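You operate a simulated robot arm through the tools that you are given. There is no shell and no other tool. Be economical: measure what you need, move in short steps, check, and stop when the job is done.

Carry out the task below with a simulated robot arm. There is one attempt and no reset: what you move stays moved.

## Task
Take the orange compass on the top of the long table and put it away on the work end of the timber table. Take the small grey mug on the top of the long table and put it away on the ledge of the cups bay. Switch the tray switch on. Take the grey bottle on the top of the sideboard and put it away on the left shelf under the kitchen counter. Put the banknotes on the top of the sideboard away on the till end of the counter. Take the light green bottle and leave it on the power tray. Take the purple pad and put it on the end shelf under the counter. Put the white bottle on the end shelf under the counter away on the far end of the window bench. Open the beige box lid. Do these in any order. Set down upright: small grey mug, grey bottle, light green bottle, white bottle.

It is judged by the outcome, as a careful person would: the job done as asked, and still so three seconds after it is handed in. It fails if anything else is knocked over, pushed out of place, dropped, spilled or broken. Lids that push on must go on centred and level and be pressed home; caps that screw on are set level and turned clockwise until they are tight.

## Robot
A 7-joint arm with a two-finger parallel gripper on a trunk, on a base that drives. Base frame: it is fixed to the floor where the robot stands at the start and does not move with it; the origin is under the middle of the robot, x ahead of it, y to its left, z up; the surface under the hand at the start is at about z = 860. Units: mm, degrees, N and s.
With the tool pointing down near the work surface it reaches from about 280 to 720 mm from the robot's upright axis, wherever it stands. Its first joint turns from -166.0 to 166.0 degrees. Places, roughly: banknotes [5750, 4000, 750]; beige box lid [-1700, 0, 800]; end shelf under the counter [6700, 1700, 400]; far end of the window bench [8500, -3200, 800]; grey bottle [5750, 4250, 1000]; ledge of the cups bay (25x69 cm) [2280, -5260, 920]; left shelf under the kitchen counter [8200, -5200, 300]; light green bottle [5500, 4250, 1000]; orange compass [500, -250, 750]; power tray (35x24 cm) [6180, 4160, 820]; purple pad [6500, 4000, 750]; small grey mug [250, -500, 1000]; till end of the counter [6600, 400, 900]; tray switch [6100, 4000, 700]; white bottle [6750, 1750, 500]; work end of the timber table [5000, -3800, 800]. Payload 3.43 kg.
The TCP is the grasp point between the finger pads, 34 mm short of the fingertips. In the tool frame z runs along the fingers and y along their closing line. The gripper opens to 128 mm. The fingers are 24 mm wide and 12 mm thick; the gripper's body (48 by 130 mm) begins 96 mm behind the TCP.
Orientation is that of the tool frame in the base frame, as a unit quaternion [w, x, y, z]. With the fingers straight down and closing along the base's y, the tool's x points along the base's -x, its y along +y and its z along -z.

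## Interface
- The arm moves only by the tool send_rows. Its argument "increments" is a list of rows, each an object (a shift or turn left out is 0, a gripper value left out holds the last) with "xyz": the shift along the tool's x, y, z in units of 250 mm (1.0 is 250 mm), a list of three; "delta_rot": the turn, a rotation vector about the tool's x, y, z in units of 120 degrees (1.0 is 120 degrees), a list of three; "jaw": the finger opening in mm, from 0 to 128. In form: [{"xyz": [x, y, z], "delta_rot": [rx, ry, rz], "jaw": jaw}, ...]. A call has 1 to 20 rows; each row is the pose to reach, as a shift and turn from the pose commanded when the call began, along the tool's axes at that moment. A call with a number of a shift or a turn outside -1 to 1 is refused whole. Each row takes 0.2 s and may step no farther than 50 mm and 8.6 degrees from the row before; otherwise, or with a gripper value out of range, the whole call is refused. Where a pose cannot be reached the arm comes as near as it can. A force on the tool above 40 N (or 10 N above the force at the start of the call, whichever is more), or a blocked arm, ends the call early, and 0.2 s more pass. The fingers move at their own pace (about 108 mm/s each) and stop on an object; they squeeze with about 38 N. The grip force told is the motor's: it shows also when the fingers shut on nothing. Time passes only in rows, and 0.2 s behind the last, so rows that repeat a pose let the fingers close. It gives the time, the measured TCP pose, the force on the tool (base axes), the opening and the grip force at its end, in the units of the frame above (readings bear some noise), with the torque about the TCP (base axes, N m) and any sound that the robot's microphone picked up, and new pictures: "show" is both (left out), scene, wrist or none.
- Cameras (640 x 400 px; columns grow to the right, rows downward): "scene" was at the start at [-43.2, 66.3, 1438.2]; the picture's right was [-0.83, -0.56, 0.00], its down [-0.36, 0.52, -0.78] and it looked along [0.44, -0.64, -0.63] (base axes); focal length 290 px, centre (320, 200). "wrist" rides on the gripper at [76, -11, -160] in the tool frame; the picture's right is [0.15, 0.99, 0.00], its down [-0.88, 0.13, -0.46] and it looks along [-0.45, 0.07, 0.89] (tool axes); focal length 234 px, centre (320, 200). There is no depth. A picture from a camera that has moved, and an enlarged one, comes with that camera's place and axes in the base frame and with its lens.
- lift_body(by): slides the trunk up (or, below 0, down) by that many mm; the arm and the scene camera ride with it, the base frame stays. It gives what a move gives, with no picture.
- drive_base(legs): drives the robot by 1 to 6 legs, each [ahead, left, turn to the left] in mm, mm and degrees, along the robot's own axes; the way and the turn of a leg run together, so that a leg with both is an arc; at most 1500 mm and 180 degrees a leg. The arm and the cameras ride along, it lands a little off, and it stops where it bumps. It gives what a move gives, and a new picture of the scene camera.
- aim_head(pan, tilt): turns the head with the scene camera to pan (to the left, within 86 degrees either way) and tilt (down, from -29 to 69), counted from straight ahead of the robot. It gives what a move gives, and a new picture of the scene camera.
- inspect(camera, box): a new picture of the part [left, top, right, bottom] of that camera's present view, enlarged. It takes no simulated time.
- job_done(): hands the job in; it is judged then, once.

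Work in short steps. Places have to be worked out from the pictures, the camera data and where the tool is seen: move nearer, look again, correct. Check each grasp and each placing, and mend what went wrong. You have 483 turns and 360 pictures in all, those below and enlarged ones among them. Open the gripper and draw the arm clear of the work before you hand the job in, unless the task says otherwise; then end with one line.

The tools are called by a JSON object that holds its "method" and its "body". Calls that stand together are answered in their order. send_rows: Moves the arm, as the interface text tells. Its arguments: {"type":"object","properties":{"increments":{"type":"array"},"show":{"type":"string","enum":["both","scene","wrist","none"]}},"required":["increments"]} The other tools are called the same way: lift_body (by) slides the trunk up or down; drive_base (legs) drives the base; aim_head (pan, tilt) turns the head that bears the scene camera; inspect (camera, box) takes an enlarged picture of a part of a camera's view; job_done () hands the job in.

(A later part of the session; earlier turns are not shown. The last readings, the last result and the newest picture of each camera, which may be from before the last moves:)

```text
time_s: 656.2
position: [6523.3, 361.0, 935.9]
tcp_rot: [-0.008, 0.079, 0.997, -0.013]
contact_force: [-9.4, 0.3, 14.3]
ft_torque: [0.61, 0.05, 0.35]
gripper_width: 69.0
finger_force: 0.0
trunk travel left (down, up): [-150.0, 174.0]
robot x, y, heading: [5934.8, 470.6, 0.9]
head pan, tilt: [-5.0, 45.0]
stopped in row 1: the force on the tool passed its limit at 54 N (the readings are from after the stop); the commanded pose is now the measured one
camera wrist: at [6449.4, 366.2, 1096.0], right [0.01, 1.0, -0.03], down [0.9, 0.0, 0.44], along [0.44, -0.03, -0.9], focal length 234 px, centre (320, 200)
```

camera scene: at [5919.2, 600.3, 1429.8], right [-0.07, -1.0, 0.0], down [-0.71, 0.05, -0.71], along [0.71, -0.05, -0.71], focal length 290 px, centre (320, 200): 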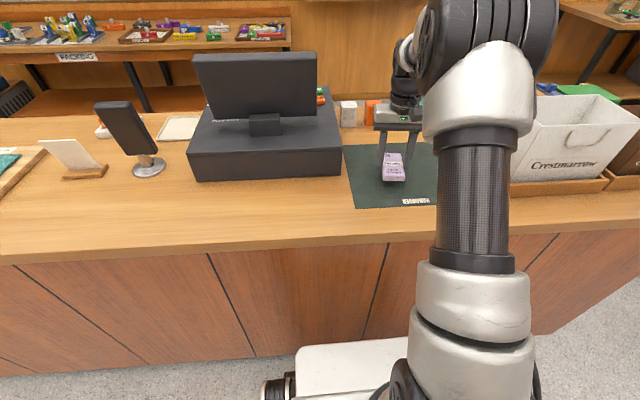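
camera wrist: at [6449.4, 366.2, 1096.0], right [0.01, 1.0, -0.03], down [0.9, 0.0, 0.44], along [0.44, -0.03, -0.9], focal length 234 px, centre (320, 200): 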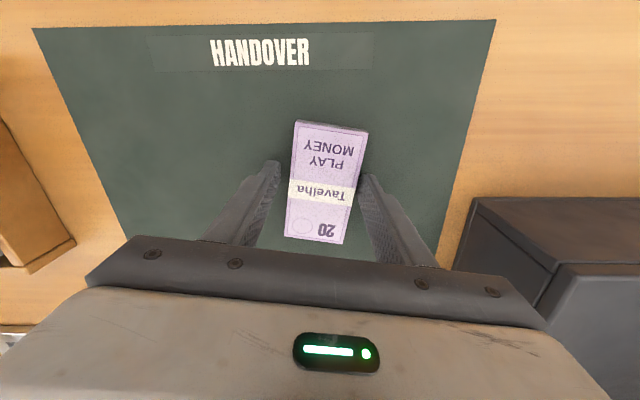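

Released, but that row pushed the fingertips down on the mat; I rise straight now.

{"method": "send_rows", "body": {"increments": [{"xyz": [0, 0, -0.02], "jaw": 80}, {"xyz": [0, 0, -0.04], "jaw": 80}, {"xyz": [0, 0, -0.15]}, {"xyz": [0, 0, -0.32]}, {"xyz": [0, 0, -0.48]}], "show": "both"}}

```text
time_s: 657.4
position: [6525.4, 364.0, 1051.4]
tcp_rot: [-0.009, 0.079, 0.997, -0.013]
contact_force: [0.5, -0.5, -0.6]
ft_torque: [0.0, 0.02, -0.04]
gripper_width: 79.9
finger_force: 0.0
trunk travel left (down, up): [-150.0, 174.0]
robot x, y, heading: [5929.6, 470.0, 0.6]
head pan, tilt: [-5.0, 45.0]
camera scene: at [5919.3, 600.3, 1429.7], right [-0.07, -1.0, 0.0], down [-0.71, 0.05, -0.71], along [0.71, -0.05, -0.71], focal length 290 px, centre (320, 200)
camera wrist: at [6453.1, 368.2, 1212.5], right [0.01, 1.0, -0.02], down [0.9, 0.0, 0.44], along [0.44, -0.03, -0.9], focal length 234 px, centre (320, 200)
```

scene: 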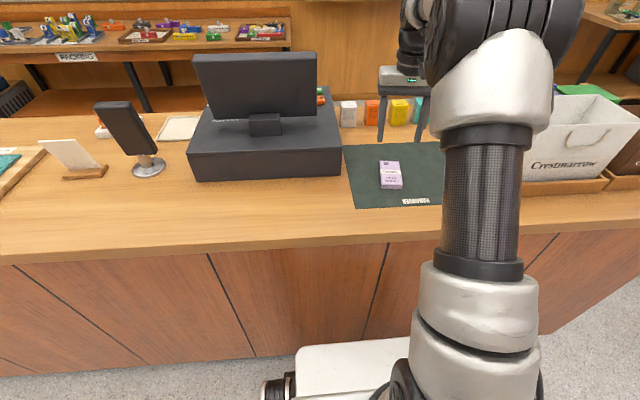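
wrist: 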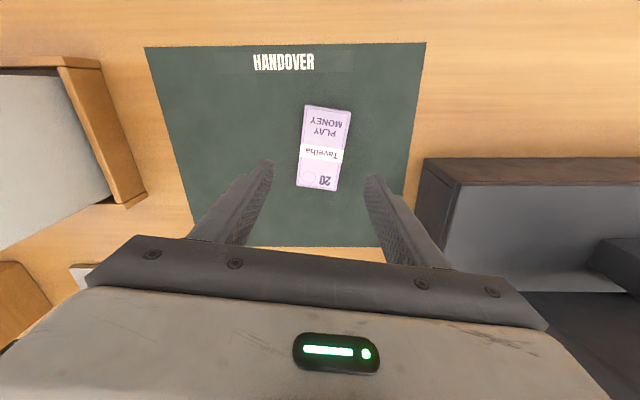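

Banknotes lie on the mat. I retract, straighten the hand, and drive back to the sideboard for the grey bottle.

{"method": "send_rows", "body": {"increments": [{"xyz": [0.15, 0, 0], "delta_rot": [-0.004, -0.003, -0.025]}, {"xyz": [0.3, 0, 0], "delta_rot": [-0.009, -0.005, -0.05]}, {"xyz": [0.45, 0.02, 0], "delta_rot": [-0.013, -0.0076, -0.076]}, {"xyz": [0.6, 0.1, 0], "delta_rot": [-0.013, -0.0076, -0.076]}, {"xyz": [0.7, 0.2, 0], "delta_rot": [-0.013, -0.0076, -0.076]}], "show": "none"}}

{"method": "drive_base", "body": {"legs": [[-150, 0, 0], [0, 0, 89.4], [1500, 0, 0], [1250, 0, 0]]}}

{"method": "aim_head", "body": {"pan": 0, "tilt": 40}}

```text
time_s: 658.6
position: [6361.5, 440.6, 1056.5]
tcp_rot: [0.0, 0.0, 1.0, 0.0]
contact_force: [0.0, -0.7, -0.5]
ft_torque: [0.0, 0.01, 0.01]
gripper_width: 79.9
finger_force: 0.0
trunk travel left (down, up): [-150.0, 174.0]
robot x, y, heading: [5933.0, 472.5, 1.0]
head pan, tilt: [-5.0, 45.0]
```

```text
time_s: 676.9
position: [5711.3, 3664.8, 1055.8]
tcp_rot: [0.001, 0.715, -0.699, -0.001]
contact_force: [-0.2, 0.2, -0.9]
ft_torque: [0.0, -0.01, 0.02]
gripper_width: 79.9
finger_force: 0.0
trunk travel left (down, up): [-150.0, 174.0]
robot x, y, heading: [5689.9, 3232.8, 92.1]
head pan, tilt: [-5.0, 45.0]
camera scene: at [5556.5, 3218.1, 1429.7], right [1.0, -0.05, 0.0], down [-0.04, -0.71, -0.71], along [0.04, 0.71, -0.71], focal length 290 px, centre (320, 200)
```

scene: 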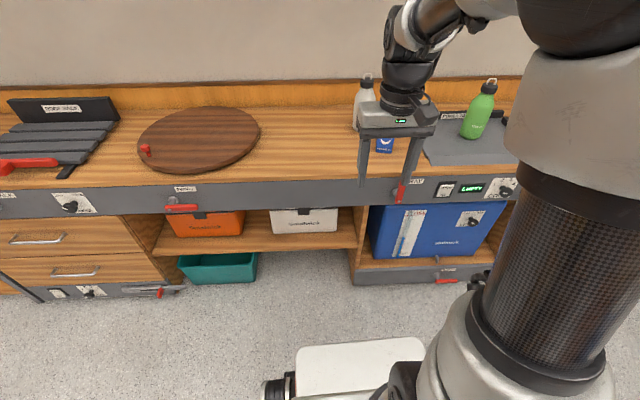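

```text
time_s: 677.6
position: [5710.9, 3665.7, 1056.8]
tcp_rot: [0.001, 0.714, -0.7, 0.0]
contact_force: [0.3, -0.3, 0.3]
ft_torque: [-0.02, -0.03, 0.02]
gripper_width: 79.8
finger_force: 0.1
trunk travel left (down, up): [-150.0, 174.0]
robot x, y, heading: [5689.8, 3235.7, 92.2]
head pan, tilt: [0.0, 40.0]
camera scene: at [5549.3, 3221.8, 1437.0], right [1.0, 0.04, 0.0], down [0.02, -0.64, -0.77], along [-0.03, 0.77, -0.64], focal length 290 px, centre (320, 200)
```

scene: 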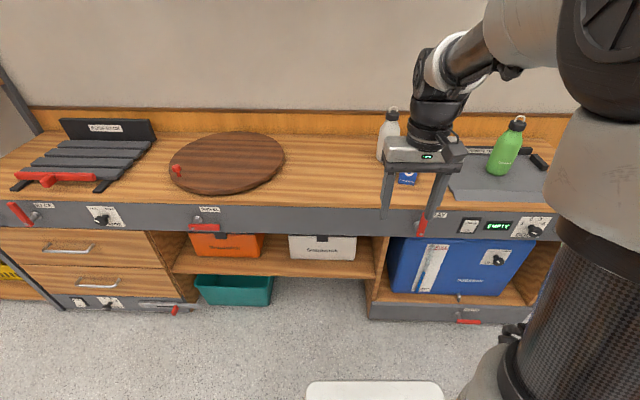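

Grey bottle axis ≈ (5778,4265), top ≈985; the blue box stands right in front at x>5800. I'll come in yawed 20° from the left and pitched 30° below horizontal. First drive closer.

{"method": "drive_base", "body": {"legs": [[0, 0, -2.2], [245, 0, 0]]}}

{"method": "send_rows", "body": {"increments": [{"xyz": [-0.1, -0.01, 0.0], "delta_rot": [0.011, -0.062, 0.019], "jaw": 110}, {"xyz": [-0.2, -0.015, 0.02], "delta_rot": [0.022, -0.124, 0.038]}, {"xyz": [-0.3, -0.02, 0.05], "delta_rot": [0.033, -0.185, 0.057]}, {"xyz": [-0.4, -0.03, 0.08], "delta_rot": [0.044, -0.247, 0.0755]}, {"xyz": [-0.5, -0.04, 0.11], "delta_rot": [0.0545, -0.309, 0.094]}, {"xyz": [-0.6, -0.05, 0.14], "delta_rot": [0.065, -0.371, 0.113]}, {"xyz": [-0.7, -0.055, 0.18], "delta_rot": [0.076, -0.433, 0.132]}, {"xyz": [-0.78, -0.06, 0.22], "delta_rot": [0.0872, -0.4946, 0.151]}]}}

```text
time_s: 679.7
position: [5729.7, 3906.9, 1055.5]
tcp_rot: [-0.001, -0.701, 0.713, 0.0]
contact_force: [0.7, -0.4, 0.9]
ft_torque: [0.0, 0.01, 0.01]
gripper_width: 79.9
finger_force: 0.1
trunk travel left (down, up): [-150.0, 174.0]
robot x, y, heading: [5691.5, 3474.9, 89.8]
head pan, tilt: [0.0, 40.0]
camera scene: at [5549.6, 3469.9, 1437.0], right [1.0, 0.0, 0.0], down [0.0, -0.64, -0.77], along [0.0, 0.77, -0.64], focal length 290 px, centre (320, 200)
```

scene: 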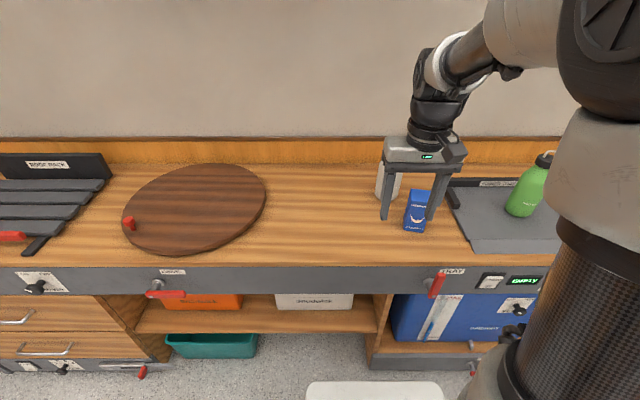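

```text
time_s: 681.5
position: [5747.9, 4101.3, 1002.0]
tcp_rot: [0.413, -0.489, 0.714, 0.284]
contact_force: [0.0, -0.4, 1.5]
ft_torque: [0.0, 0.04, 0.01]
gripper_width: 110.0
finger_force: 0.0
trunk travel left (down, up): [-150.0, 174.0]
robot x, y, heading: [5689.3, 3473.8, 89.9]
head pan, tilt: [0.0, 40.0]
camera scene: at [5549.6, 3469.6, 1437.1], right [1.0, 0.0, 0.0], down [0.0, -0.64, -0.77], along [0.0, 0.77, -0.64], focal length 290 px, centre (320, 200)
camera wrist: at [5696.3, 3932.6, 1015.6], right [-0.95, 0.29, -0.12], down [-0.1, 0.09, 0.99], along [0.29, 0.95, -0.05], focal length 234 px, centre (320, 200)
```

scene: 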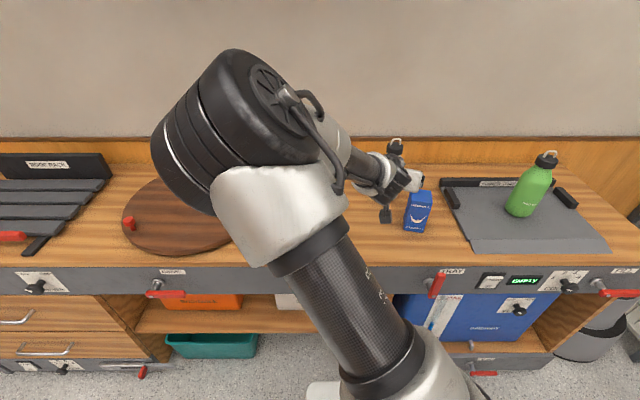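
wrist: 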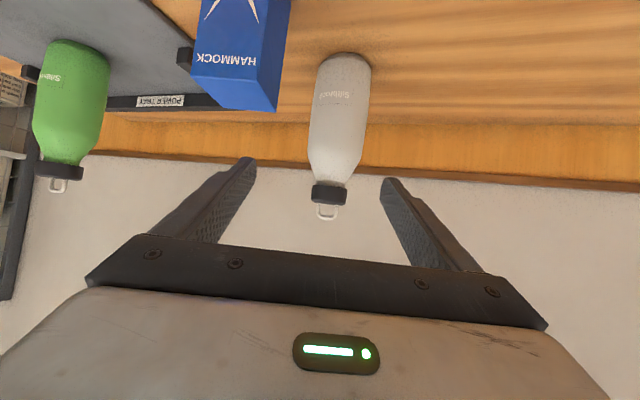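

Bottle axis ≈ (5778,4243). I shift sideways 23 mm, then advance along the tool direction to z≈905, clear of the hammock box.

{"method": "send_rows", "body": {"increments": [{"xyz": [0.02, 0.05, 0.1]}, {"xyz": [0.052, 0.093, 0.25]}, {"xyz": [0.052, 0.093, 0.4]}]}}

```text
time_s: 682.3
position: [5754.0, 4186.6, 941.0]
tcp_rot: [0.412, -0.491, 0.714, 0.283]
contact_force: [-0.2, -0.3, 0.4]
ft_torque: [-0.05, -0.03, -0.06]
gripper_width: 109.9
finger_force: 0.2
trunk travel left (down, up): [-150.0, 174.0]
robot x, y, heading: [5688.6, 3478.2, 90.0]
head pan, tilt: [0.0, 40.0]
camera scene: at [5549.5, 3469.8, 1437.0], right [1.0, 0.0, 0.0], down [0.0, -0.64, -0.77], along [0.0, 0.77, -0.64], focal length 290 px, centre (320, 200)
camera wrist: at [5702.1, 4017.2, 955.4], right [-0.95, 0.29, -0.13], down [-0.1, 0.09, 0.99], along [0.29, 0.95, -0.06], focal length 234 px, centre (320, 200)
```

scene: 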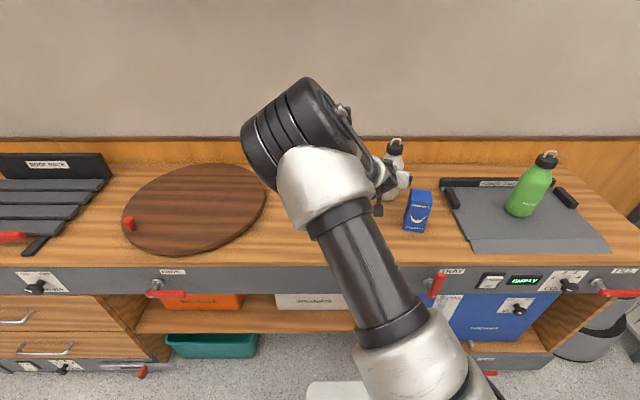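
wrist: 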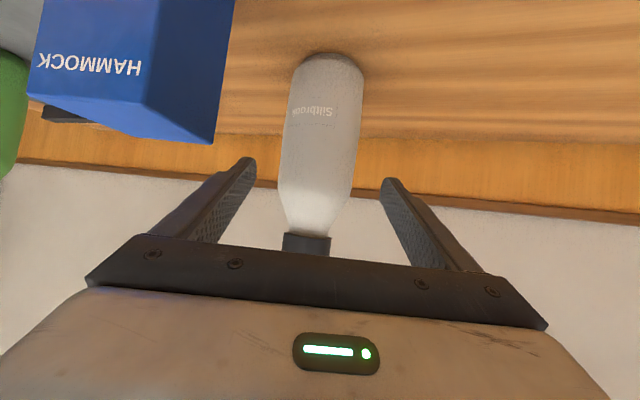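

Centred. I advance the last 71 mm and close.

{"method": "send_rows", "body": {"increments": [{"xyz": [0, 0, 0.15]}, {"xyz": [0, 0, 0.27]}, {"xyz": [0, 0, 0.284], "jaw": 80}, {"xyz": [0, 0, 0.284], "jaw": 60}, {"xyz": [0, 0, 0.284], "jaw": 45}, {"xyz": [0, 0, 0.284], "jaw": 45}]}}

```text
time_s: 683.7
position: [5775.5, 4243.2, 905.8]
tcp_rot: [0.411, -0.491, 0.714, 0.284]
contact_force: [-0.8, 0.6, 3.2]
ft_torque: [0.17, 0.19, -0.02]
gripper_width: 77.0
finger_force: 38.3
trunk travel left (down, up): [-150.0, 174.0]
robot x, y, heading: [5690.1, 3480.4, 90.2]
head pan, tilt: [0.0, 40.0]
camera scene: at [5549.5, 3469.8, 1437.0], right [1.0, 0.0, 0.0], down [0.0, -0.64, -0.77], along [0.0, 0.77, -0.64], focal length 290 px, centre (320, 200)
camera wrist: at [5724.3, 4073.9, 919.8], right [-0.95, 0.29, -0.13], down [-0.1, 0.09, 0.99], along [0.29, 0.95, -0.05], focal length 234 px, centre (320, 200)
```

scene: 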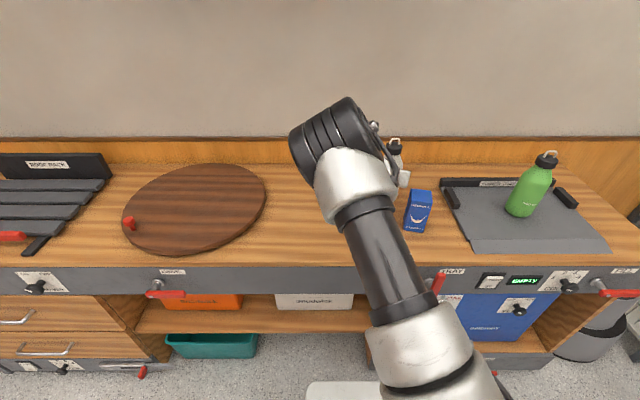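
wrist: 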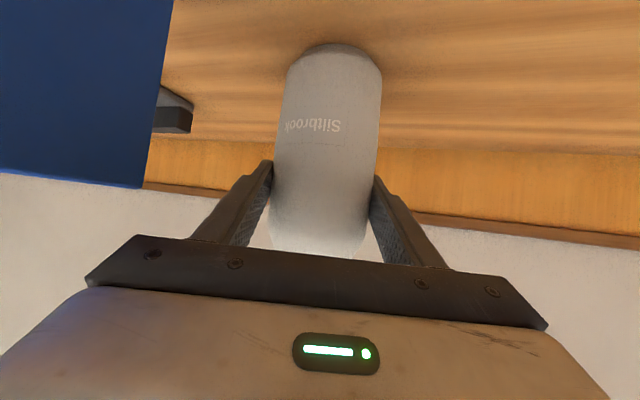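

Grip 77 mm. I lift 140 mm straight up, then withdraw along the entry direction.

{"method": "send_rows", "body": {"increments": [{"xyz": [-0.1, 0, -0.057]}, {"xyz": [-0.25, 0, -0.143]}, {"xyz": [-0.4, 0, -0.229]}, {"xyz": [-0.486, 0, -0.28]}, {"xyz": [-0.4, 0, -0.43]}, {"xyz": [-0.32, 0, -0.57]}, {"xyz": [-0.24, 0, -0.71]}, {"xyz": [-0.16, 0, -0.85]}]}}

```text
time_s: 685.5
position: [5717.7, 4088.3, 1044.8]
tcp_rot: [0.412, -0.49, 0.714, 0.283]
contact_force: [0.0, -0.1, -1.4]
ft_torque: [-0.03, -0.03, 0.02]
gripper_width: 76.8
finger_force: 38.3
trunk travel left (down, up): [-150.0, 174.0]
robot x, y, heading: [5690.3, 3474.9, 89.9]
head pan, tilt: [0.0, 40.0]
camera scene: at [5549.6, 3470.2, 1437.0], right [1.0, 0.0, 0.0], down [0.0, -0.64, -0.77], along [0.0, 0.77, -0.64], focal length 290 px, centre (320, 200)
camera wrist: at [5665.7, 3919.4, 1059.0], right [-0.95, 0.29, -0.13], down [-0.1, 0.09, 0.99], along [0.3, 0.95, -0.06], focal length 234 px, centre (320, 200)
```

scene: 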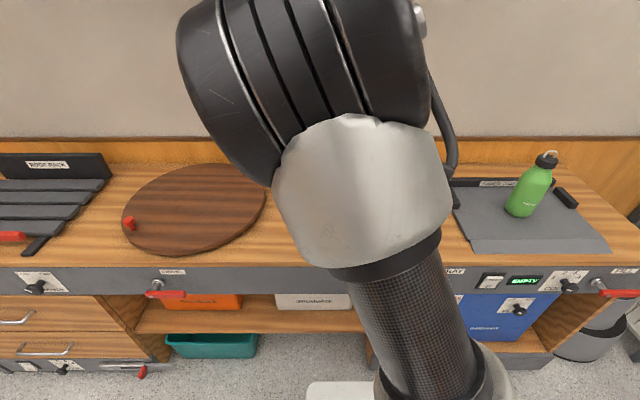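
wrist: 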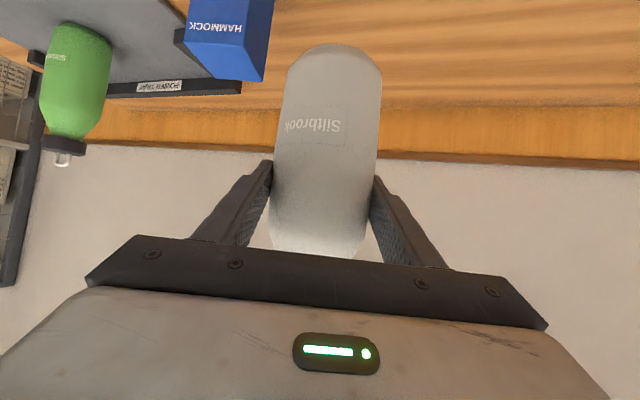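

Bottle held upright (TCP 106 mm above its base). I back off, turn the hand about the vertical to point straight ahead, and drive the aisle to the kitchen.

{"method": "drive_base", "body": {"legs": [[-340, 0, 0]]}}

{"method": "send_rows", "body": {"increments": [{"delta_rot": [-0.05, 0, -0.0287]}, {"delta_rot": [-0.1, 0, -0.0574]}, {"delta_rot": [-0.1447, 0, -0.083]}], "show": "wrist"}}

{"method": "drive_base", "body": {"legs": [[0, 0, -90], [1500, 0, 0], [260, 0, 0], [0, 0, -90], [1500, 0, 0], [1500, 0, 0]]}}

```text
time_s: 687.8
position: [5716.2, 3749.2, 1045.2]
tcp_rot: [0.412, -0.49, 0.715, 0.283]
contact_force: [-0.2, 0.0, -1.3]
ft_torque: [0.0, 0.02, 0.01]
gripper_width: 76.6
finger_force: 37.5
trunk travel left (down, up): [-150.0, 174.0]
robot x, y, heading: [5689.4, 3137.0, 89.5]
head pan, tilt: [0.0, 40.0]
camera scene: at [5548.2, 3130.7, 1437.0], right [1.0, 0.0, 0.0], down [0.0, -0.64, -0.77], along [0.0, 0.77, -0.64], focal length 290 px, centre (320, 200)
```

scene: 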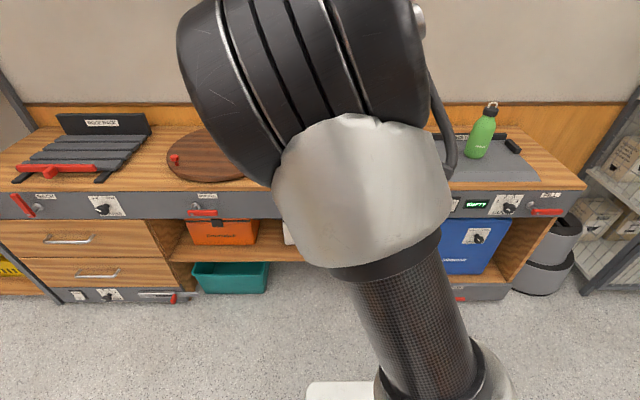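

```text
time_s: 688.6
position: [5717.3, 3748.9, 1044.6]
tcp_rot: [0.355, -0.607, 0.618, 0.352]
contact_force: [-0.1, 1.0, -1.0]
ft_torque: [0.02, 0.01, -0.03]
gripper_width: 76.5
finger_force: 38.3
trunk travel left (down, up): [-150.0, 174.0]
robot x, y, heading: [5688.3, 3139.5, 89.6]
head pan, tilt: [0.0, 40.0]
camera wrist: at [5725.8, 3572.4, 1059.0], right [-0.99, -0.06, -0.12], down [-0.13, 0.05, 0.99], along [-0.05, 1.0, -0.05], focal length 234 px, centre (320, 200)
```

wrist: 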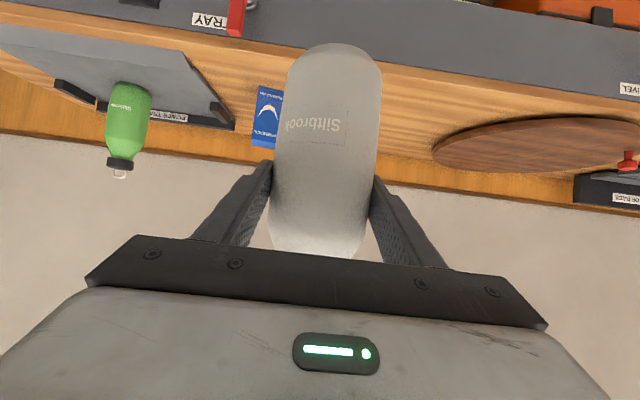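

```text
time_s: 719.4
position: [7414.3, -480.7, 1044.5]
tcp_rot: [0.355, 0.611, 0.613, -0.352]
contact_force: [-0.3, -0.1, -1.1]
ft_torque: [-0.03, -0.01, 0.03]
gripper_width: 75.4
finger_force: 38.2
trunk travel left (down, up): [-150.0, 174.0]
robot x, y, heading: [7429.2, 131.5, -89.0]
head pan, tilt: [0.0, 40.0]
camera scene: at [7565.6, 136.0, 1437.0], right [-1.0, -0.02, 0.0], down [-0.01, 0.64, -0.77], along [0.01, -0.77, -0.64], focal length 290 px, centre (320, 200)
```

scene: 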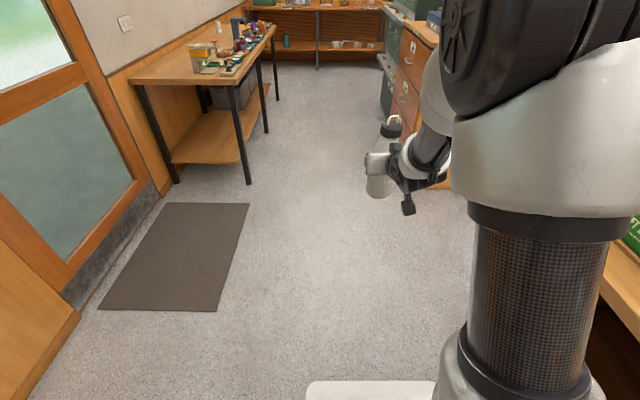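

I continue south to y≈-4150, then shift east in front of the left shelf.

{"method": "drive_base", "body": {"legs": [[0, 0, -1], [1500, 0, 0], [1500, 0, 0], [1270, 0, 0], [0, 600, 0]]}}

{"method": "aim_head", "body": {"pan": 5, "tilt": 35}}

```text
time_s: 746.0
position: [8042.5, -4723.7, 1044.1]
tcp_rot: [0.353, 0.615, 0.61, -0.355]
contact_force: [0.2, -0.6, -1.3]
ft_torque: [0.01, 0.0, 0.04]
gripper_width: 75.0
finger_force: 38.0
trunk travel left (down, up): [-150.0, 174.0]
robot x, y, heading: [8067.6, -4109.3, -89.3]
head pan, tilt: [0.0, 40.0]
camera scene: at [8201.3, -4110.5, 1437.0], right [-1.0, -0.01, 0.0], down [-0.01, 0.64, -0.77], along [0.01, -0.77, -0.64], focal length 290 px, centre (320, 200)
```

scene: 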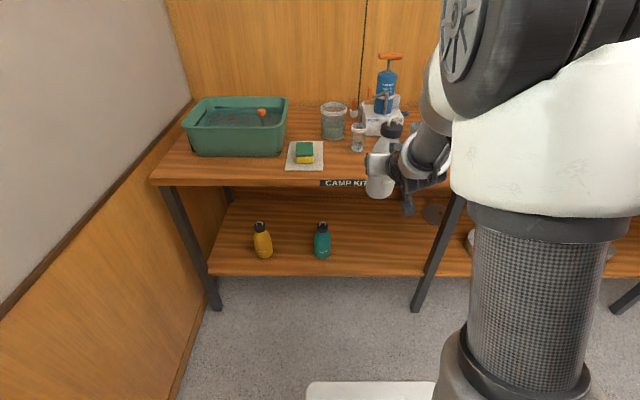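

```text
time_s: 746.6
position: [8044.1, -4725.3, 1045.5]
tcp_rot: [0.353, 0.614, 0.61, -0.355]
contact_force: [0.2, -0.2, -1.1]
ft_torque: [0.04, -0.02, -0.03]
gripper_width: 75.3
finger_force: 37.6
trunk travel left (down, up): [-150.0, 174.0]
robot x, y, heading: [8064.0, -4114.5, -89.7]
head pan, tilt: [5.0, 35.0]
camera scene: at [8209.0, -4113.1, 1444.5], right [-1.0, -0.09, 0.0], down [-0.05, 0.57, -0.82], along [0.08, -0.82, -0.57], focal length 290 px, centre (320, 200)
```

scene: 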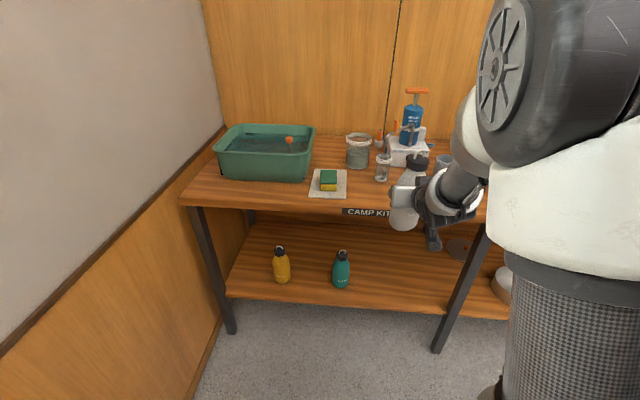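

Shelf front edge y≈-4945, z≈310; teal bottle at (8205,-5027). I'll put the grey one at ≈(7980,-5050). I shift right, lower the trunk and the hand in front of the shelf.

{"method": "drive_base", "body": {"legs": [[0, -65, -0.3]]}}

{"method": "lift_body", "body": {"by": -150}}

{"method": "send_rows", "body": {"increments": [{"xyz": [0.145, 0, 0.084]}, {"xyz": [0.29, 0, 0.168]}, {"xyz": [0.436, 0, 0.252]}, {"xyz": [0.58, 0, 0.336]}, {"xyz": [0.727, 0, 0.42]}]}}

```text
time_s: 747.9
position: [7975.3, -4724.6, 1044.4]
tcp_rot: [0.353, 0.616, 0.608, -0.356]
contact_force: [0.1, 0.0, -0.7]
ft_torque: [0.03, 0.0, -0.02]
gripper_width: 75.0
finger_force: 38.1
trunk travel left (down, up): [-150.0, 174.0]
robot x, y, heading: [7993.8, -4113.3, -90.0]
head pan, tilt: [5.0, 35.0]
camera scene: at [8144.4, -4114.3, 1444.5], right [-1.0, -0.09, 0.0], down [-0.05, 0.57, -0.82], along [0.07, -0.82, -0.57], focal length 290 px, centre (320, 200)
```

scene: 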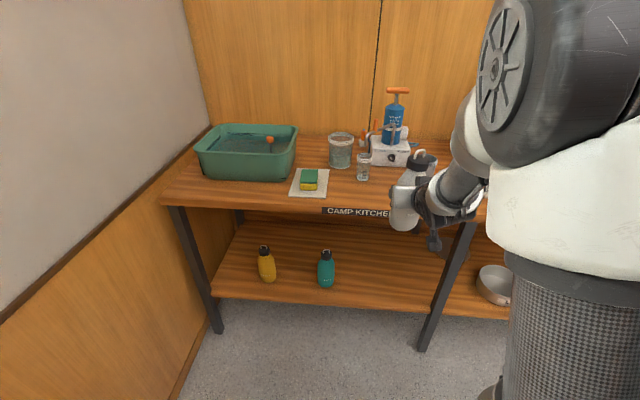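

```text
time_s: 749.7
position: [7974.4, -4725.0, 894.8]
tcp_rot: [0.352, 0.616, 0.609, -0.354]
contact_force: [-0.4, 0.0, -1.4]
ft_torque: [-0.01, 0.03, -0.02]
gripper_width: 75.1
finger_force: 38.2
trunk travel left (down, up): [0.0, 324.0]
robot x, y, heading: [7995.7, -4114.6, -90.0]
head pan, tilt: [5.0, 35.0]
```

```text
time_s: 750.9
position: [7974.1, -4725.6, 685.2]
tcp_rot: [0.353, 0.616, 0.608, -0.356]
contact_force: [0.3, 0.1, 0.1]
ft_torque: [0.05, 0.02, -0.01]
gripper_width: 75.1
finger_force: 38.1
trunk travel left (down, up): [0.0, 324.0]
robot x, y, heading: [7997.5, -4115.2, -89.9]
head pan, tilt: [5.0, 35.0]
camera scene: at [8144.4, -4114.0, 1294.6], right [-1.0, -0.09, 0.0], down [-0.05, 0.57, -0.82], along [0.07, -0.82, -0.57], focal length 290 px, centre (320, 200)
camera wrist: at [7966.4, -4549.8, 698.8], right [0.99, 0.06, -0.12], down [0.13, -0.05, 0.99], along [0.05, -1.0, -0.05], focal length 234 px, centre (320, 200)
```

scene: 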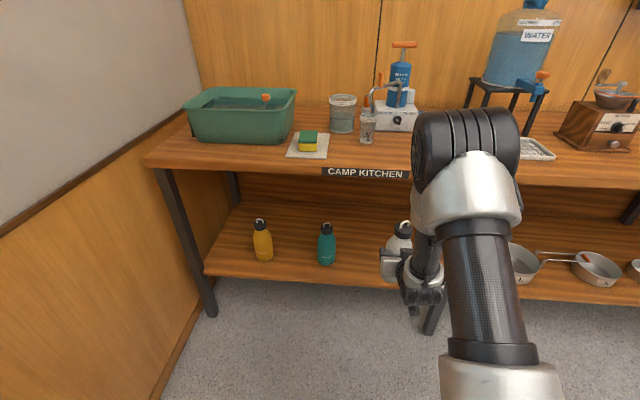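
wrist: 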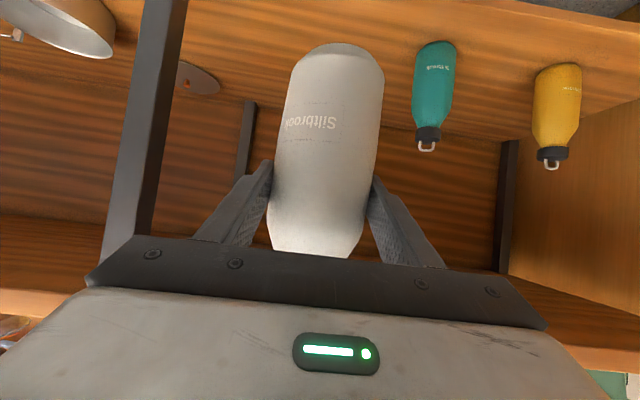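

The left post is at x≈7700, the way is clear. I lower another 215 mm.

{"method": "send_rows", "body": {"increments": [{"xyz": [0.15, 0, 0.086]}, {"xyz": [0.3, 0, 0.172]}, {"xyz": [0.45, 0, 0.258]}, {"xyz": [0.6, 0, 0.344]}, {"xyz": [0.745, 0, 0.43]}]}}

```text
time_s: 752.1
position: [7976.8, -4724.1, 470.6]
tcp_rot: [0.352, 0.617, 0.608, -0.355]
contact_force: [0.1, 0.8, -0.9]
ft_torque: [0.01, 0.01, -0.02]
gripper_width: 75.0
finger_force: 38.5
trunk travel left (down, up): [0.0, 324.0]
robot x, y, heading: [7997.2, -4113.2, -89.9]
head pan, tilt: [5.0, 35.0]
camera scene: at [8144.4, -4114.1, 1294.6], right [-1.0, -0.09, 0.0], down [-0.05, 0.57, -0.82], along [0.07, -0.82, -0.57], focal length 290 px, centre (320, 200)
camera wrist: at [7968.2, -4548.4, 484.6], right [0.99, 0.06, -0.12], down [0.13, -0.05, 0.99], along [0.05, -1.0, -0.05], focal length 234 px, centre (320, 200)
```

scene: 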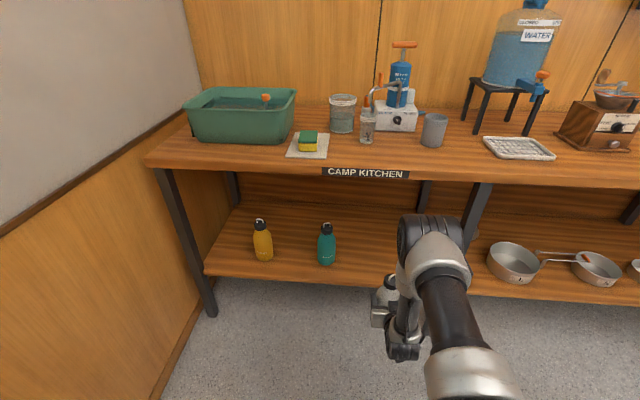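
wrist: 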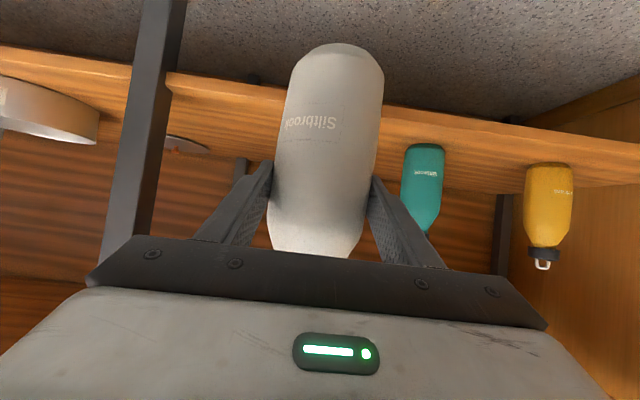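

Shelf top is at about z 335–345; I raise 40 mm for margin, roll 160 mm forward and extend the arm part of the way.

{"method": "send_rows", "body": {"increments": [{"xyz": [-0.07, 0, -0.04]}, {"xyz": [-0.139, 0, -0.08]}], "show": "none"}}

{"method": "drive_base", "body": {"legs": [[150, 0, 0]]}}

{"method": "send_rows", "body": {"increments": [{"xyz": [-0.08, 0, 0.139]}, {"xyz": [-0.16, 0, 0.277]}, {"xyz": [-0.2, 0, 0.346]}]}}

```text
time_s: 752.7
position: [7976.9, -4724.0, 510.3]
tcp_rot: [0.352, 0.616, 0.609, -0.354]
contact_force: [0.3, -0.3, -1.7]
ft_torque: [0.02, -0.01, 0.01]
gripper_width: 74.9
finger_force: 37.6
trunk travel left (down, up): [0.0, 324.0]
robot x, y, heading: [7999.7, -4112.7, -89.7]
head pan, tilt: [5.0, 35.0]
```

```text
time_s: 754.0
position: [7977.4, -4871.8, 510.5]
tcp_rot: [0.352, 0.616, 0.609, -0.354]
contact_force: [0.8, -0.7, -0.7]
ft_torque: [0.03, 0.01, 0.03]
gripper_width: 74.9
finger_force: 38.4
trunk travel left (down, up): [0.0, 324.0]
robot x, y, heading: [8002.3, -4264.7, -90.0]
head pan, tilt: [5.0, 35.0]
camera scene: at [8144.8, -4261.2, 1294.6], right [-1.0, -0.09, 0.0], down [-0.05, 0.57, -0.82], along [0.07, -0.82, -0.57], focal length 290 px, centre (320, 200)
```

scene: 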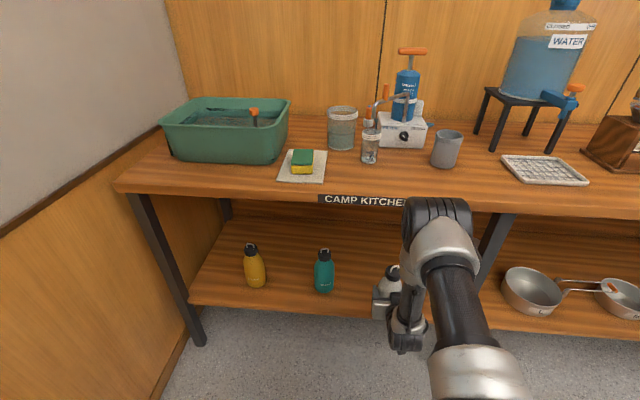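

```text
time_s: 754.8
position: [7978.0, -4972.3, 508.9]
tcp_rot: [0.352, 0.616, 0.609, -0.354]
contact_force: [-0.5, 0.0, -0.9]
ft_torque: [0.04, -0.02, -0.01]
gripper_width: 75.1
finger_force: 38.1
trunk travel left (down, up): [0.0, 324.0]
robot x, y, heading: [7998.9, -4259.9, -89.8]
head pan, tilt: [5.0, 35.0]
camera scene: at [8144.8, -4261.2, 1294.6], right [-1.0, -0.09, 0.0], down [-0.05, 0.57, -0.82], along [0.07, -0.82, -0.57], focal length 290 px, centre (320, 200)
camera wrist: at [7969.0, -4796.3, 523.1], right [0.99, 0.06, -0.12], down [0.13, -0.05, 0.99], along [0.06, -1.0, -0.06], focal length 234 px, centre (320, 200)
```

scene: 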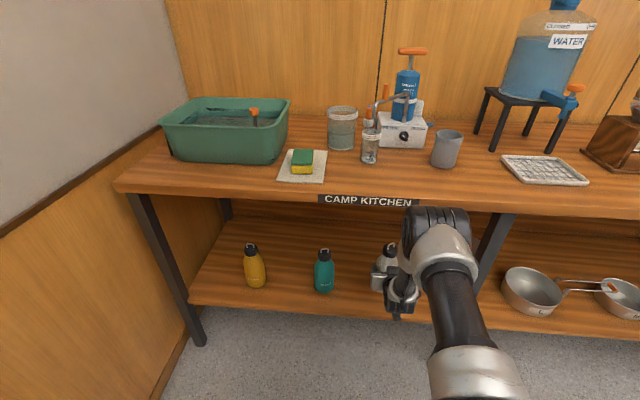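
wrist: 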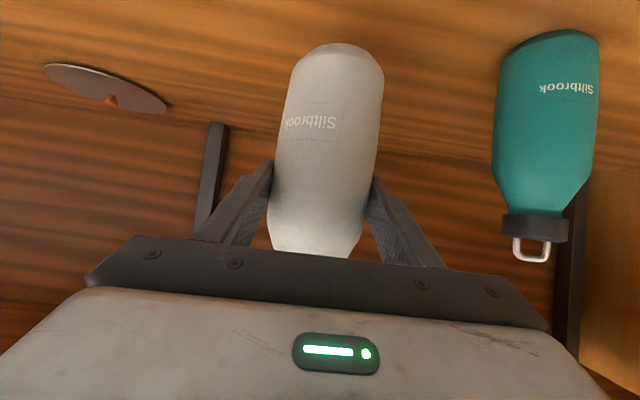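

Good clearance everywhere. I extend 75 mm more, lower 40 mm, then creep to contact.

{"method": "send_rows", "body": {"increments": [{"xyz": [-0.08, 0, 0.139]}, {"xyz": [-0.15, 0, 0.26]}, {"xyz": [-0.08, 0, 0.3]}, {"xyz": [-0.01, 0, 0.34]}, {"xyz": [0.02, 0, 0.357]}, {"xyz": [0.04, 0, 0.369]}, {"xyz": [0.055, 0, 0.378]}, {"xyz": [0.07, 0, 0.387]}], "show": "wrist"}}

```text
time_s: 756.6
position: [7975.6, -5045.9, 446.4]
tcp_rot: [0.352, 0.616, 0.609, -0.354]
contact_force: [-0.3, 0.6, -1.4]
ft_torque: [0.0, -0.03, 0.0]
gripper_width: 75.2
finger_force: 38.0
trunk travel left (down, up): [0.0, 324.0]
robot x, y, heading: [7997.2, -4260.2, -89.6]
head pan, tilt: [5.0, 35.0]
camera wrist: at [7967.7, -4870.2, 460.3], right [0.99, 0.06, -0.12], down [0.13, -0.05, 0.99], along [0.06, -1.0, -0.06], focal length 234 px, centre (320, 200)
```

wrist: 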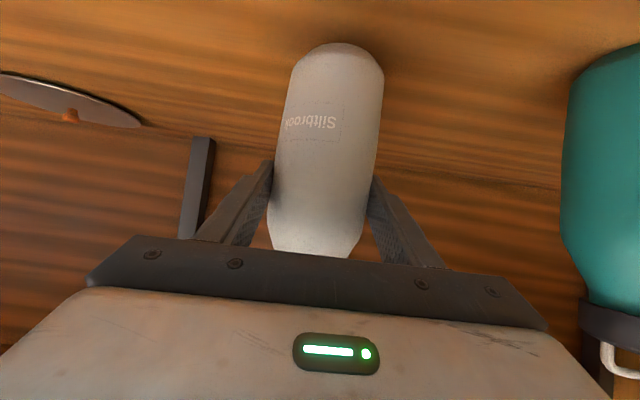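

No contact yet; I keep creeping down.

{"method": "send_rows", "body": {"increments": [{"xyz": [0.014, 0, 0.008]}, {"xyz": [0.028, 0, 0.016]}, {"xyz": [0.042, 0, 0.024]}, {"xyz": [0.056, 0, 0.032]}, {"xyz": [0.07, 0, 0.04]}, {"xyz": [0.084, 0, 0.048]}], "show": "none"}}

```text
time_s: 758.0
position: [7975.6, -5050.4, 427.8]
tcp_rot: [0.355, 0.614, 0.608, -0.358]
contact_force: [0.5, 5.4, 22.1]
ft_torque: [0.35, 0.53, -0.11]
gripper_width: 74.8
finger_force: 37.8
trunk travel left (down, up): [0.0, 324.0]
robot x, y, heading: [7997.1, -4260.3, -89.7]
head pan, tilt: [5.0, 35.0]
```

Contact. I relax 4 mm, open to 95 and back out along the tool axis.

{"method": "send_rows", "body": {"increments": [{"xyz": [-0.014, 0, -0.008]}, {"xyz": [-0.014, 0, -0.008], "jaw": 85}, {"xyz": [-0.014, 0, -0.008], "jaw": 95}, {"xyz": [-0.014, 0, -0.008], "jaw": 95}, {"xyz": [-0.014, 0, -0.12]}, {"xyz": [-0.014, 0, -0.27]}, {"xyz": [-0.014, 0, -0.42]}]}}

```text
time_s: 759.6
position: [7977.7, -4957.8, 478.2]
tcp_rot: [0.352, 0.616, 0.608, -0.356]
contact_force: [0.2, 0.0, -0.6]
ft_torque: [0.0, -0.03, 0.0]
gripper_width: 94.9
finger_force: 0.0
trunk travel left (down, up): [0.0, 324.0]
robot x, y, heading: [7999.5, -4263.5, -89.8]
head pan, tilt: [5.0, 35.0]
camera scene: at [8144.8, -4261.3, 1294.5], right [-1.0, -0.09, 0.0], down [-0.05, 0.57, -0.82], along [0.07, -0.82, -0.57], focal length 290 px, centre (320, 200)
camera wrist: at [7969.0, -4781.6, 492.3], right [0.99, 0.06, -0.12], down [0.13, -0.05, 0.99], along [0.06, -1.0, -0.06], focal length 234 px, centre (320, 200)
```

scene: 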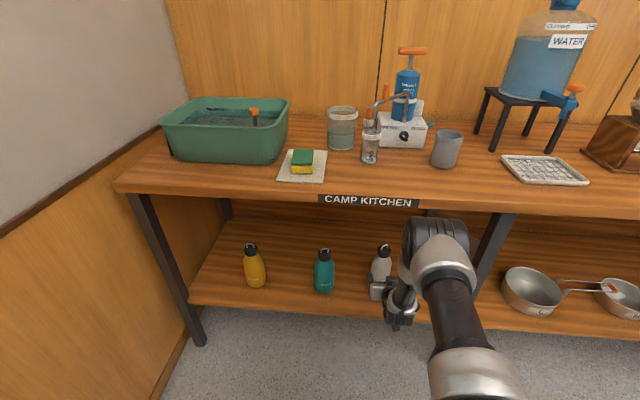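
wrist: 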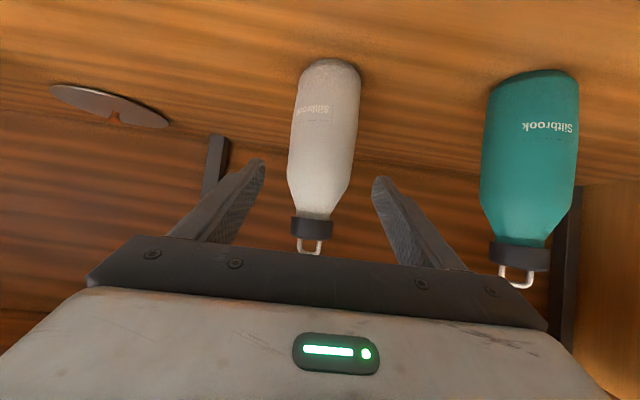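

The grey bottle stands on the left shelf. I back out, raise the trunk and fold the hand back down for the long drive to the beige box.

{"method": "drive_base", "body": {"legs": [[-300, 0, 0]]}}

{"method": "lift_body", "body": {"by": 200}}

{"method": "send_rows", "body": {"increments": [{"xyz": [-0.05, 0, -0.115], "delta_rot": [0, 0.063, 0]}, {"xyz": [-0.1, 0, -0.23], "delta_rot": [0, 0.125, 0]}, {"xyz": [-0.15, 0, -0.345], "delta_rot": [0, 0.188, 0]}, {"xyz": [-0.2, 0, -0.46], "delta_rot": [0, 0.25, 0]}, {"xyz": [-0.25, 0, -0.575], "delta_rot": [0, 0.313, 0]}, {"xyz": [-0.3, 0, -0.69], "delta_rot": [0, 0.375, 0]}, {"xyz": [-0.35, 0, -0.8], "delta_rot": [0, 0.438, 0]}, {"xyz": [-0.39, 0, -0.92], "delta_rot": [0, 0.5, 0]}], "show": "scene"}}

```text
time_s: 761.7
position: [7978.7, -4654.4, 478.3]
tcp_rot: [0.353, 0.614, 0.611, -0.353]
contact_force: [-1.0, 0.4, 0.7]
ft_torque: [-0.07, 0.0, -0.01]
gripper_width: 95.0
finger_force: 0.1
trunk travel left (down, up): [0.0, 324.0]
robot x, y, heading: [7995.2, -3956.4, -89.5]
head pan, tilt: [5.0, 35.0]
camera scene: at [8142.9, -3956.1, 1294.6], right [-1.0, -0.1, 0.0], down [-0.05, 0.57, -0.82], along [0.08, -0.82, -0.57], focal length 290 px, centre (320, 200)
```

scene: 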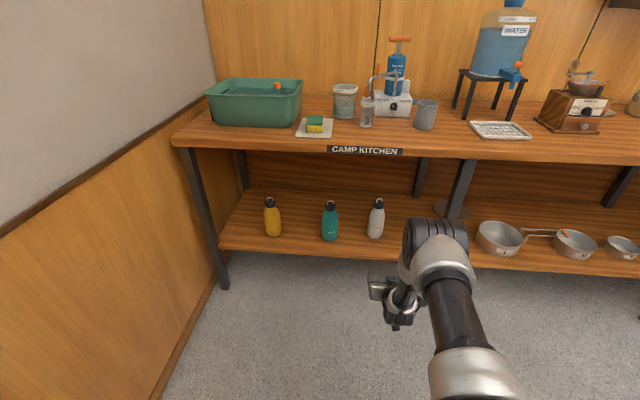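

```text
time_s: 763.9
position: [7978.1, -4653.5, 677.8]
tcp_rot: [0.352, 0.615, 0.611, -0.353]
contact_force: [-0.2, 0.1, 0.0]
ft_torque: [0.0, 0.01, 0.0]
gripper_width: 95.1
finger_force: 0.0
trunk travel left (down, up): [-200.0, 124.0]
robot x, y, heading: [7995.4, -3954.8, -89.4]
head pan, tilt: [5.0, 35.0]
```

```text
time_s: 765.7
position: [7979.9, -4503.5, 879.2]
tcp_rot: [0.0, 0.709, 0.705, 0.001]
contact_force: [-0.6, 0.9, 0.1]
ft_torque: [0.01, -0.02, -0.02]
gripper_width: 95.0
finger_force: 0.1
trunk travel left (down, up): [-200.0, 124.0]
robot x, y, heading: [7996.7, -3953.1, -89.5]
head pan, tilt: [5.0, 35.0]
camera scene: at [8142.9, -3956.2, 1494.5], right [-1.0, -0.1, 0.0], down [-0.05, 0.57, -0.82], along [0.08, -0.82, -0.57], focal length 290 px, centre (320, 200)
```

scene: 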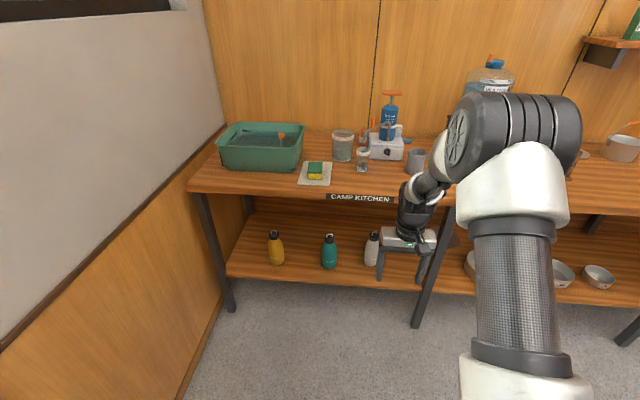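

I drive back north, then west across the shop towards the starting room.

{"method": "drive_base", "body": {"legs": [[0, -550, 0], [0, 0, -180], [1500, 0, 0], [1500, 0, 0], [0, 0, 89.5], [1000, 0, 0]]}}

{"method": "aim_head", "body": {"pan": 0, "tilt": 15}}

```text
time_s: 801.5
position: [5835.4, -923.5, 877.9]
tcp_rot: [0.001, 1.0, -0.02, 0.0]
contact_force: [0.2, 0.3, -0.2]
ft_torque: [0.0, -0.01, 0.01]
gripper_width: 94.9
finger_force: 0.1
trunk travel left (down, up): [-200.0, 124.0]
robot x, y, heading: [6382.8, -958.9, 178.6]
head pan, tilt: [5.0, 35.0]
camera scene: at [6379.7, -1109.7, 1494.6], right [-0.06, 1.0, 0.0], down [0.57, 0.04, -0.82], along [-0.82, -0.05, -0.57], focal length 290 px, centre (320, 200)
```

scene: 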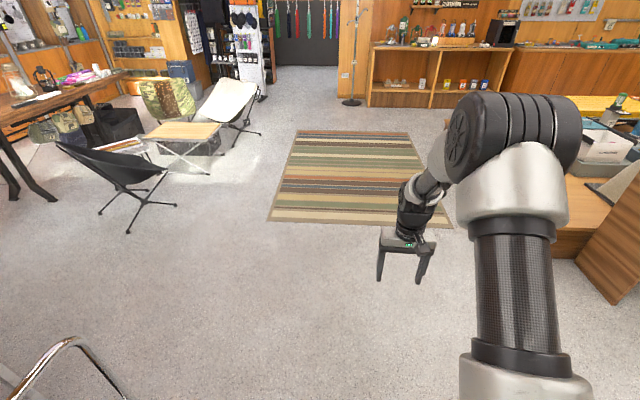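

```text
time_s: 802.3
position: [5836.3, -924.0, 878.3]
tcp_rot: [0.001, 1.0, -0.019, 0.0]
contact_force: [-0.5, 0.9, -0.3]
ft_torque: [0.01, -0.04, -0.03]
gripper_width: 95.0
finger_force: 0.1
trunk travel left (down, up): [-200.0, 124.0]
robot x, y, heading: [6382.8, -960.6, 178.5]
head pan, tilt: [0.0, 15.0]
camera scene: at [6374.2, -1101.9, 1526.5], right [0.02, 1.0, 0.0], down [0.26, -0.01, -0.97], along [-0.97, 0.02, -0.26], focal length 290 px, centre (320, 200)
```

scene: 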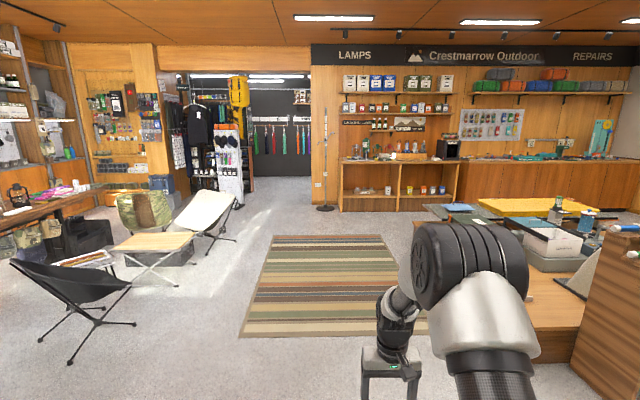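

There's a stand at about (1370,-920) near the wall end, so I go along y≈-950 to x≈2200, shift to y≈-1760, and on into the jacket room.

{"method": "drive_base", "body": {"legs": [[1500, 0, 1.5], [1500, 0, 0], [1150, 0, 0], [0, 790, 0], [1500, 0, 0], [1000, 0, 0]]}}

{"method": "aim_head", "body": {"pan": -30, "tilt": 25}}

```text
time_s: 841.9
position: [-831.0, -1623.9, 878.0]
tcp_rot: [0.001, 1.0, -0.025, 0.0]
contact_force: [0.2, 0.1, -0.2]
ft_torque: [0.03, -0.03, 0.02]
gripper_width: 95.0
finger_force: 0.1
trunk travel left (down, up): [-200.0, 124.0]
robot x, y, heading: [-280.5, -1663.9, 178.2]
head pan, tilt: [0.0, 15.0]
camera scene: at [-293.5, -1808.8, 1526.6], right [0.04, 1.0, 0.0], down [0.26, -0.01, -0.97], along [-0.97, 0.03, -0.26], focal length 290 px, centre (320, 200)
```

scene: 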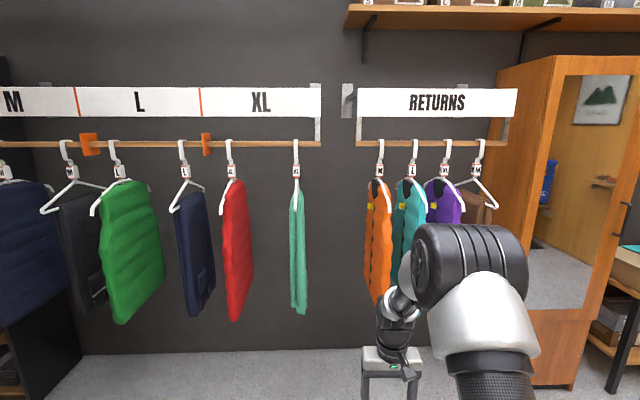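

```text
time_s: 842.8
position: [-830.2, -1624.7, 876.5]
tcp_rot: [0.001, 1.0, -0.024, 0.001]
contact_force: [0.2, 0.1, -0.2]
ft_torque: [-0.01, 0.0, 0.01]
gripper_width: 95.2
finger_force: 0.0
trunk travel left (down, up): [-200.0, 124.0]
robot x, y, heading: [-285.1, -1662.0, 178.3]
head pan, tilt: [-30.0, 25.0]
camera scene: at [-278.3, -1763.3, 1510.3], right [0.53, 0.85, 0.0], down [0.36, -0.22, -0.91], along [-0.77, 0.48, -0.42], focal length 290 px, centre (320, 200)
```

scene: 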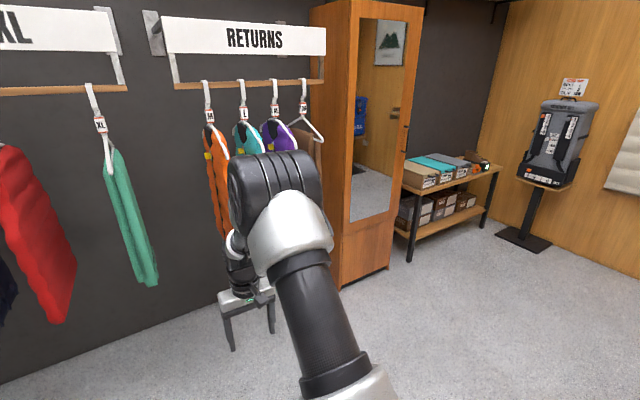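

The beige box is on the low table beyond the mirror. I strafe north along the room and look.

{"method": "drive_base", "body": {"legs": [[100, 0, 1.8], [0, -1500, 0], [0, -230, 0]]}}

{"method": "aim_head", "body": {"pan": 0, "tilt": 30}}

```text
time_s: 860.4
position: [-924.7, 74.6, 877.5]
tcp_rot: [0.0, 1.0, -0.009, 0.0]
contact_force: [0.1, 0.7, 0.4]
ft_torque: [0.03, 0.0, 0.01]
gripper_width: 95.0
finger_force: 0.0
trunk travel left (down, up): [-200.0, 124.0]
robot x, y, heading: [-377.2, 47.9, 179.8]
head pan, tilt: [-30.0, 25.0]
camera scene: at [-369.1, -47.0, 1510.3], right [0.5, 0.86, 0.0], down [0.37, -0.21, -0.91], along [-0.78, 0.46, -0.42], focal length 290 px, centre (320, 200)
```

scene: 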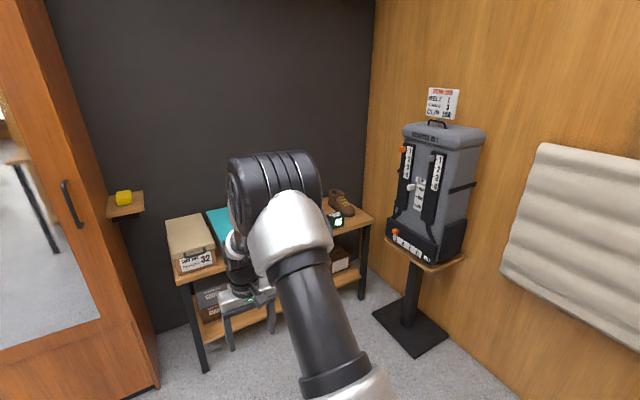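

```text
time_s: 861.3
position: [-924.4, 73.1, 879.4]
tcp_rot: [0.002, 1.0, -0.009, 0.0]
contact_force: [-0.2, -1.2, 0.3]
ft_torque: [0.02, 0.01, 0.04]
gripper_width: 94.9
finger_force: 0.1
trunk travel left (down, up): [-200.0, 124.0]
robot x, y, heading: [-374.5, 49.5, 179.8]
head pan, tilt: [0.0, 30.0]
camera scene: at [-379.9, -92.9, 1502.4], right [0.0, 1.0, 0.0], down [0.5, 0.0, -0.87], along [-0.87, 0.0, -0.5], focal length 290 px, centre (320, 200)
```

scene: 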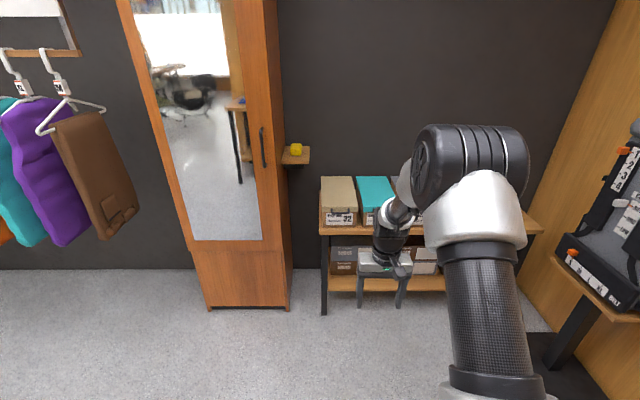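

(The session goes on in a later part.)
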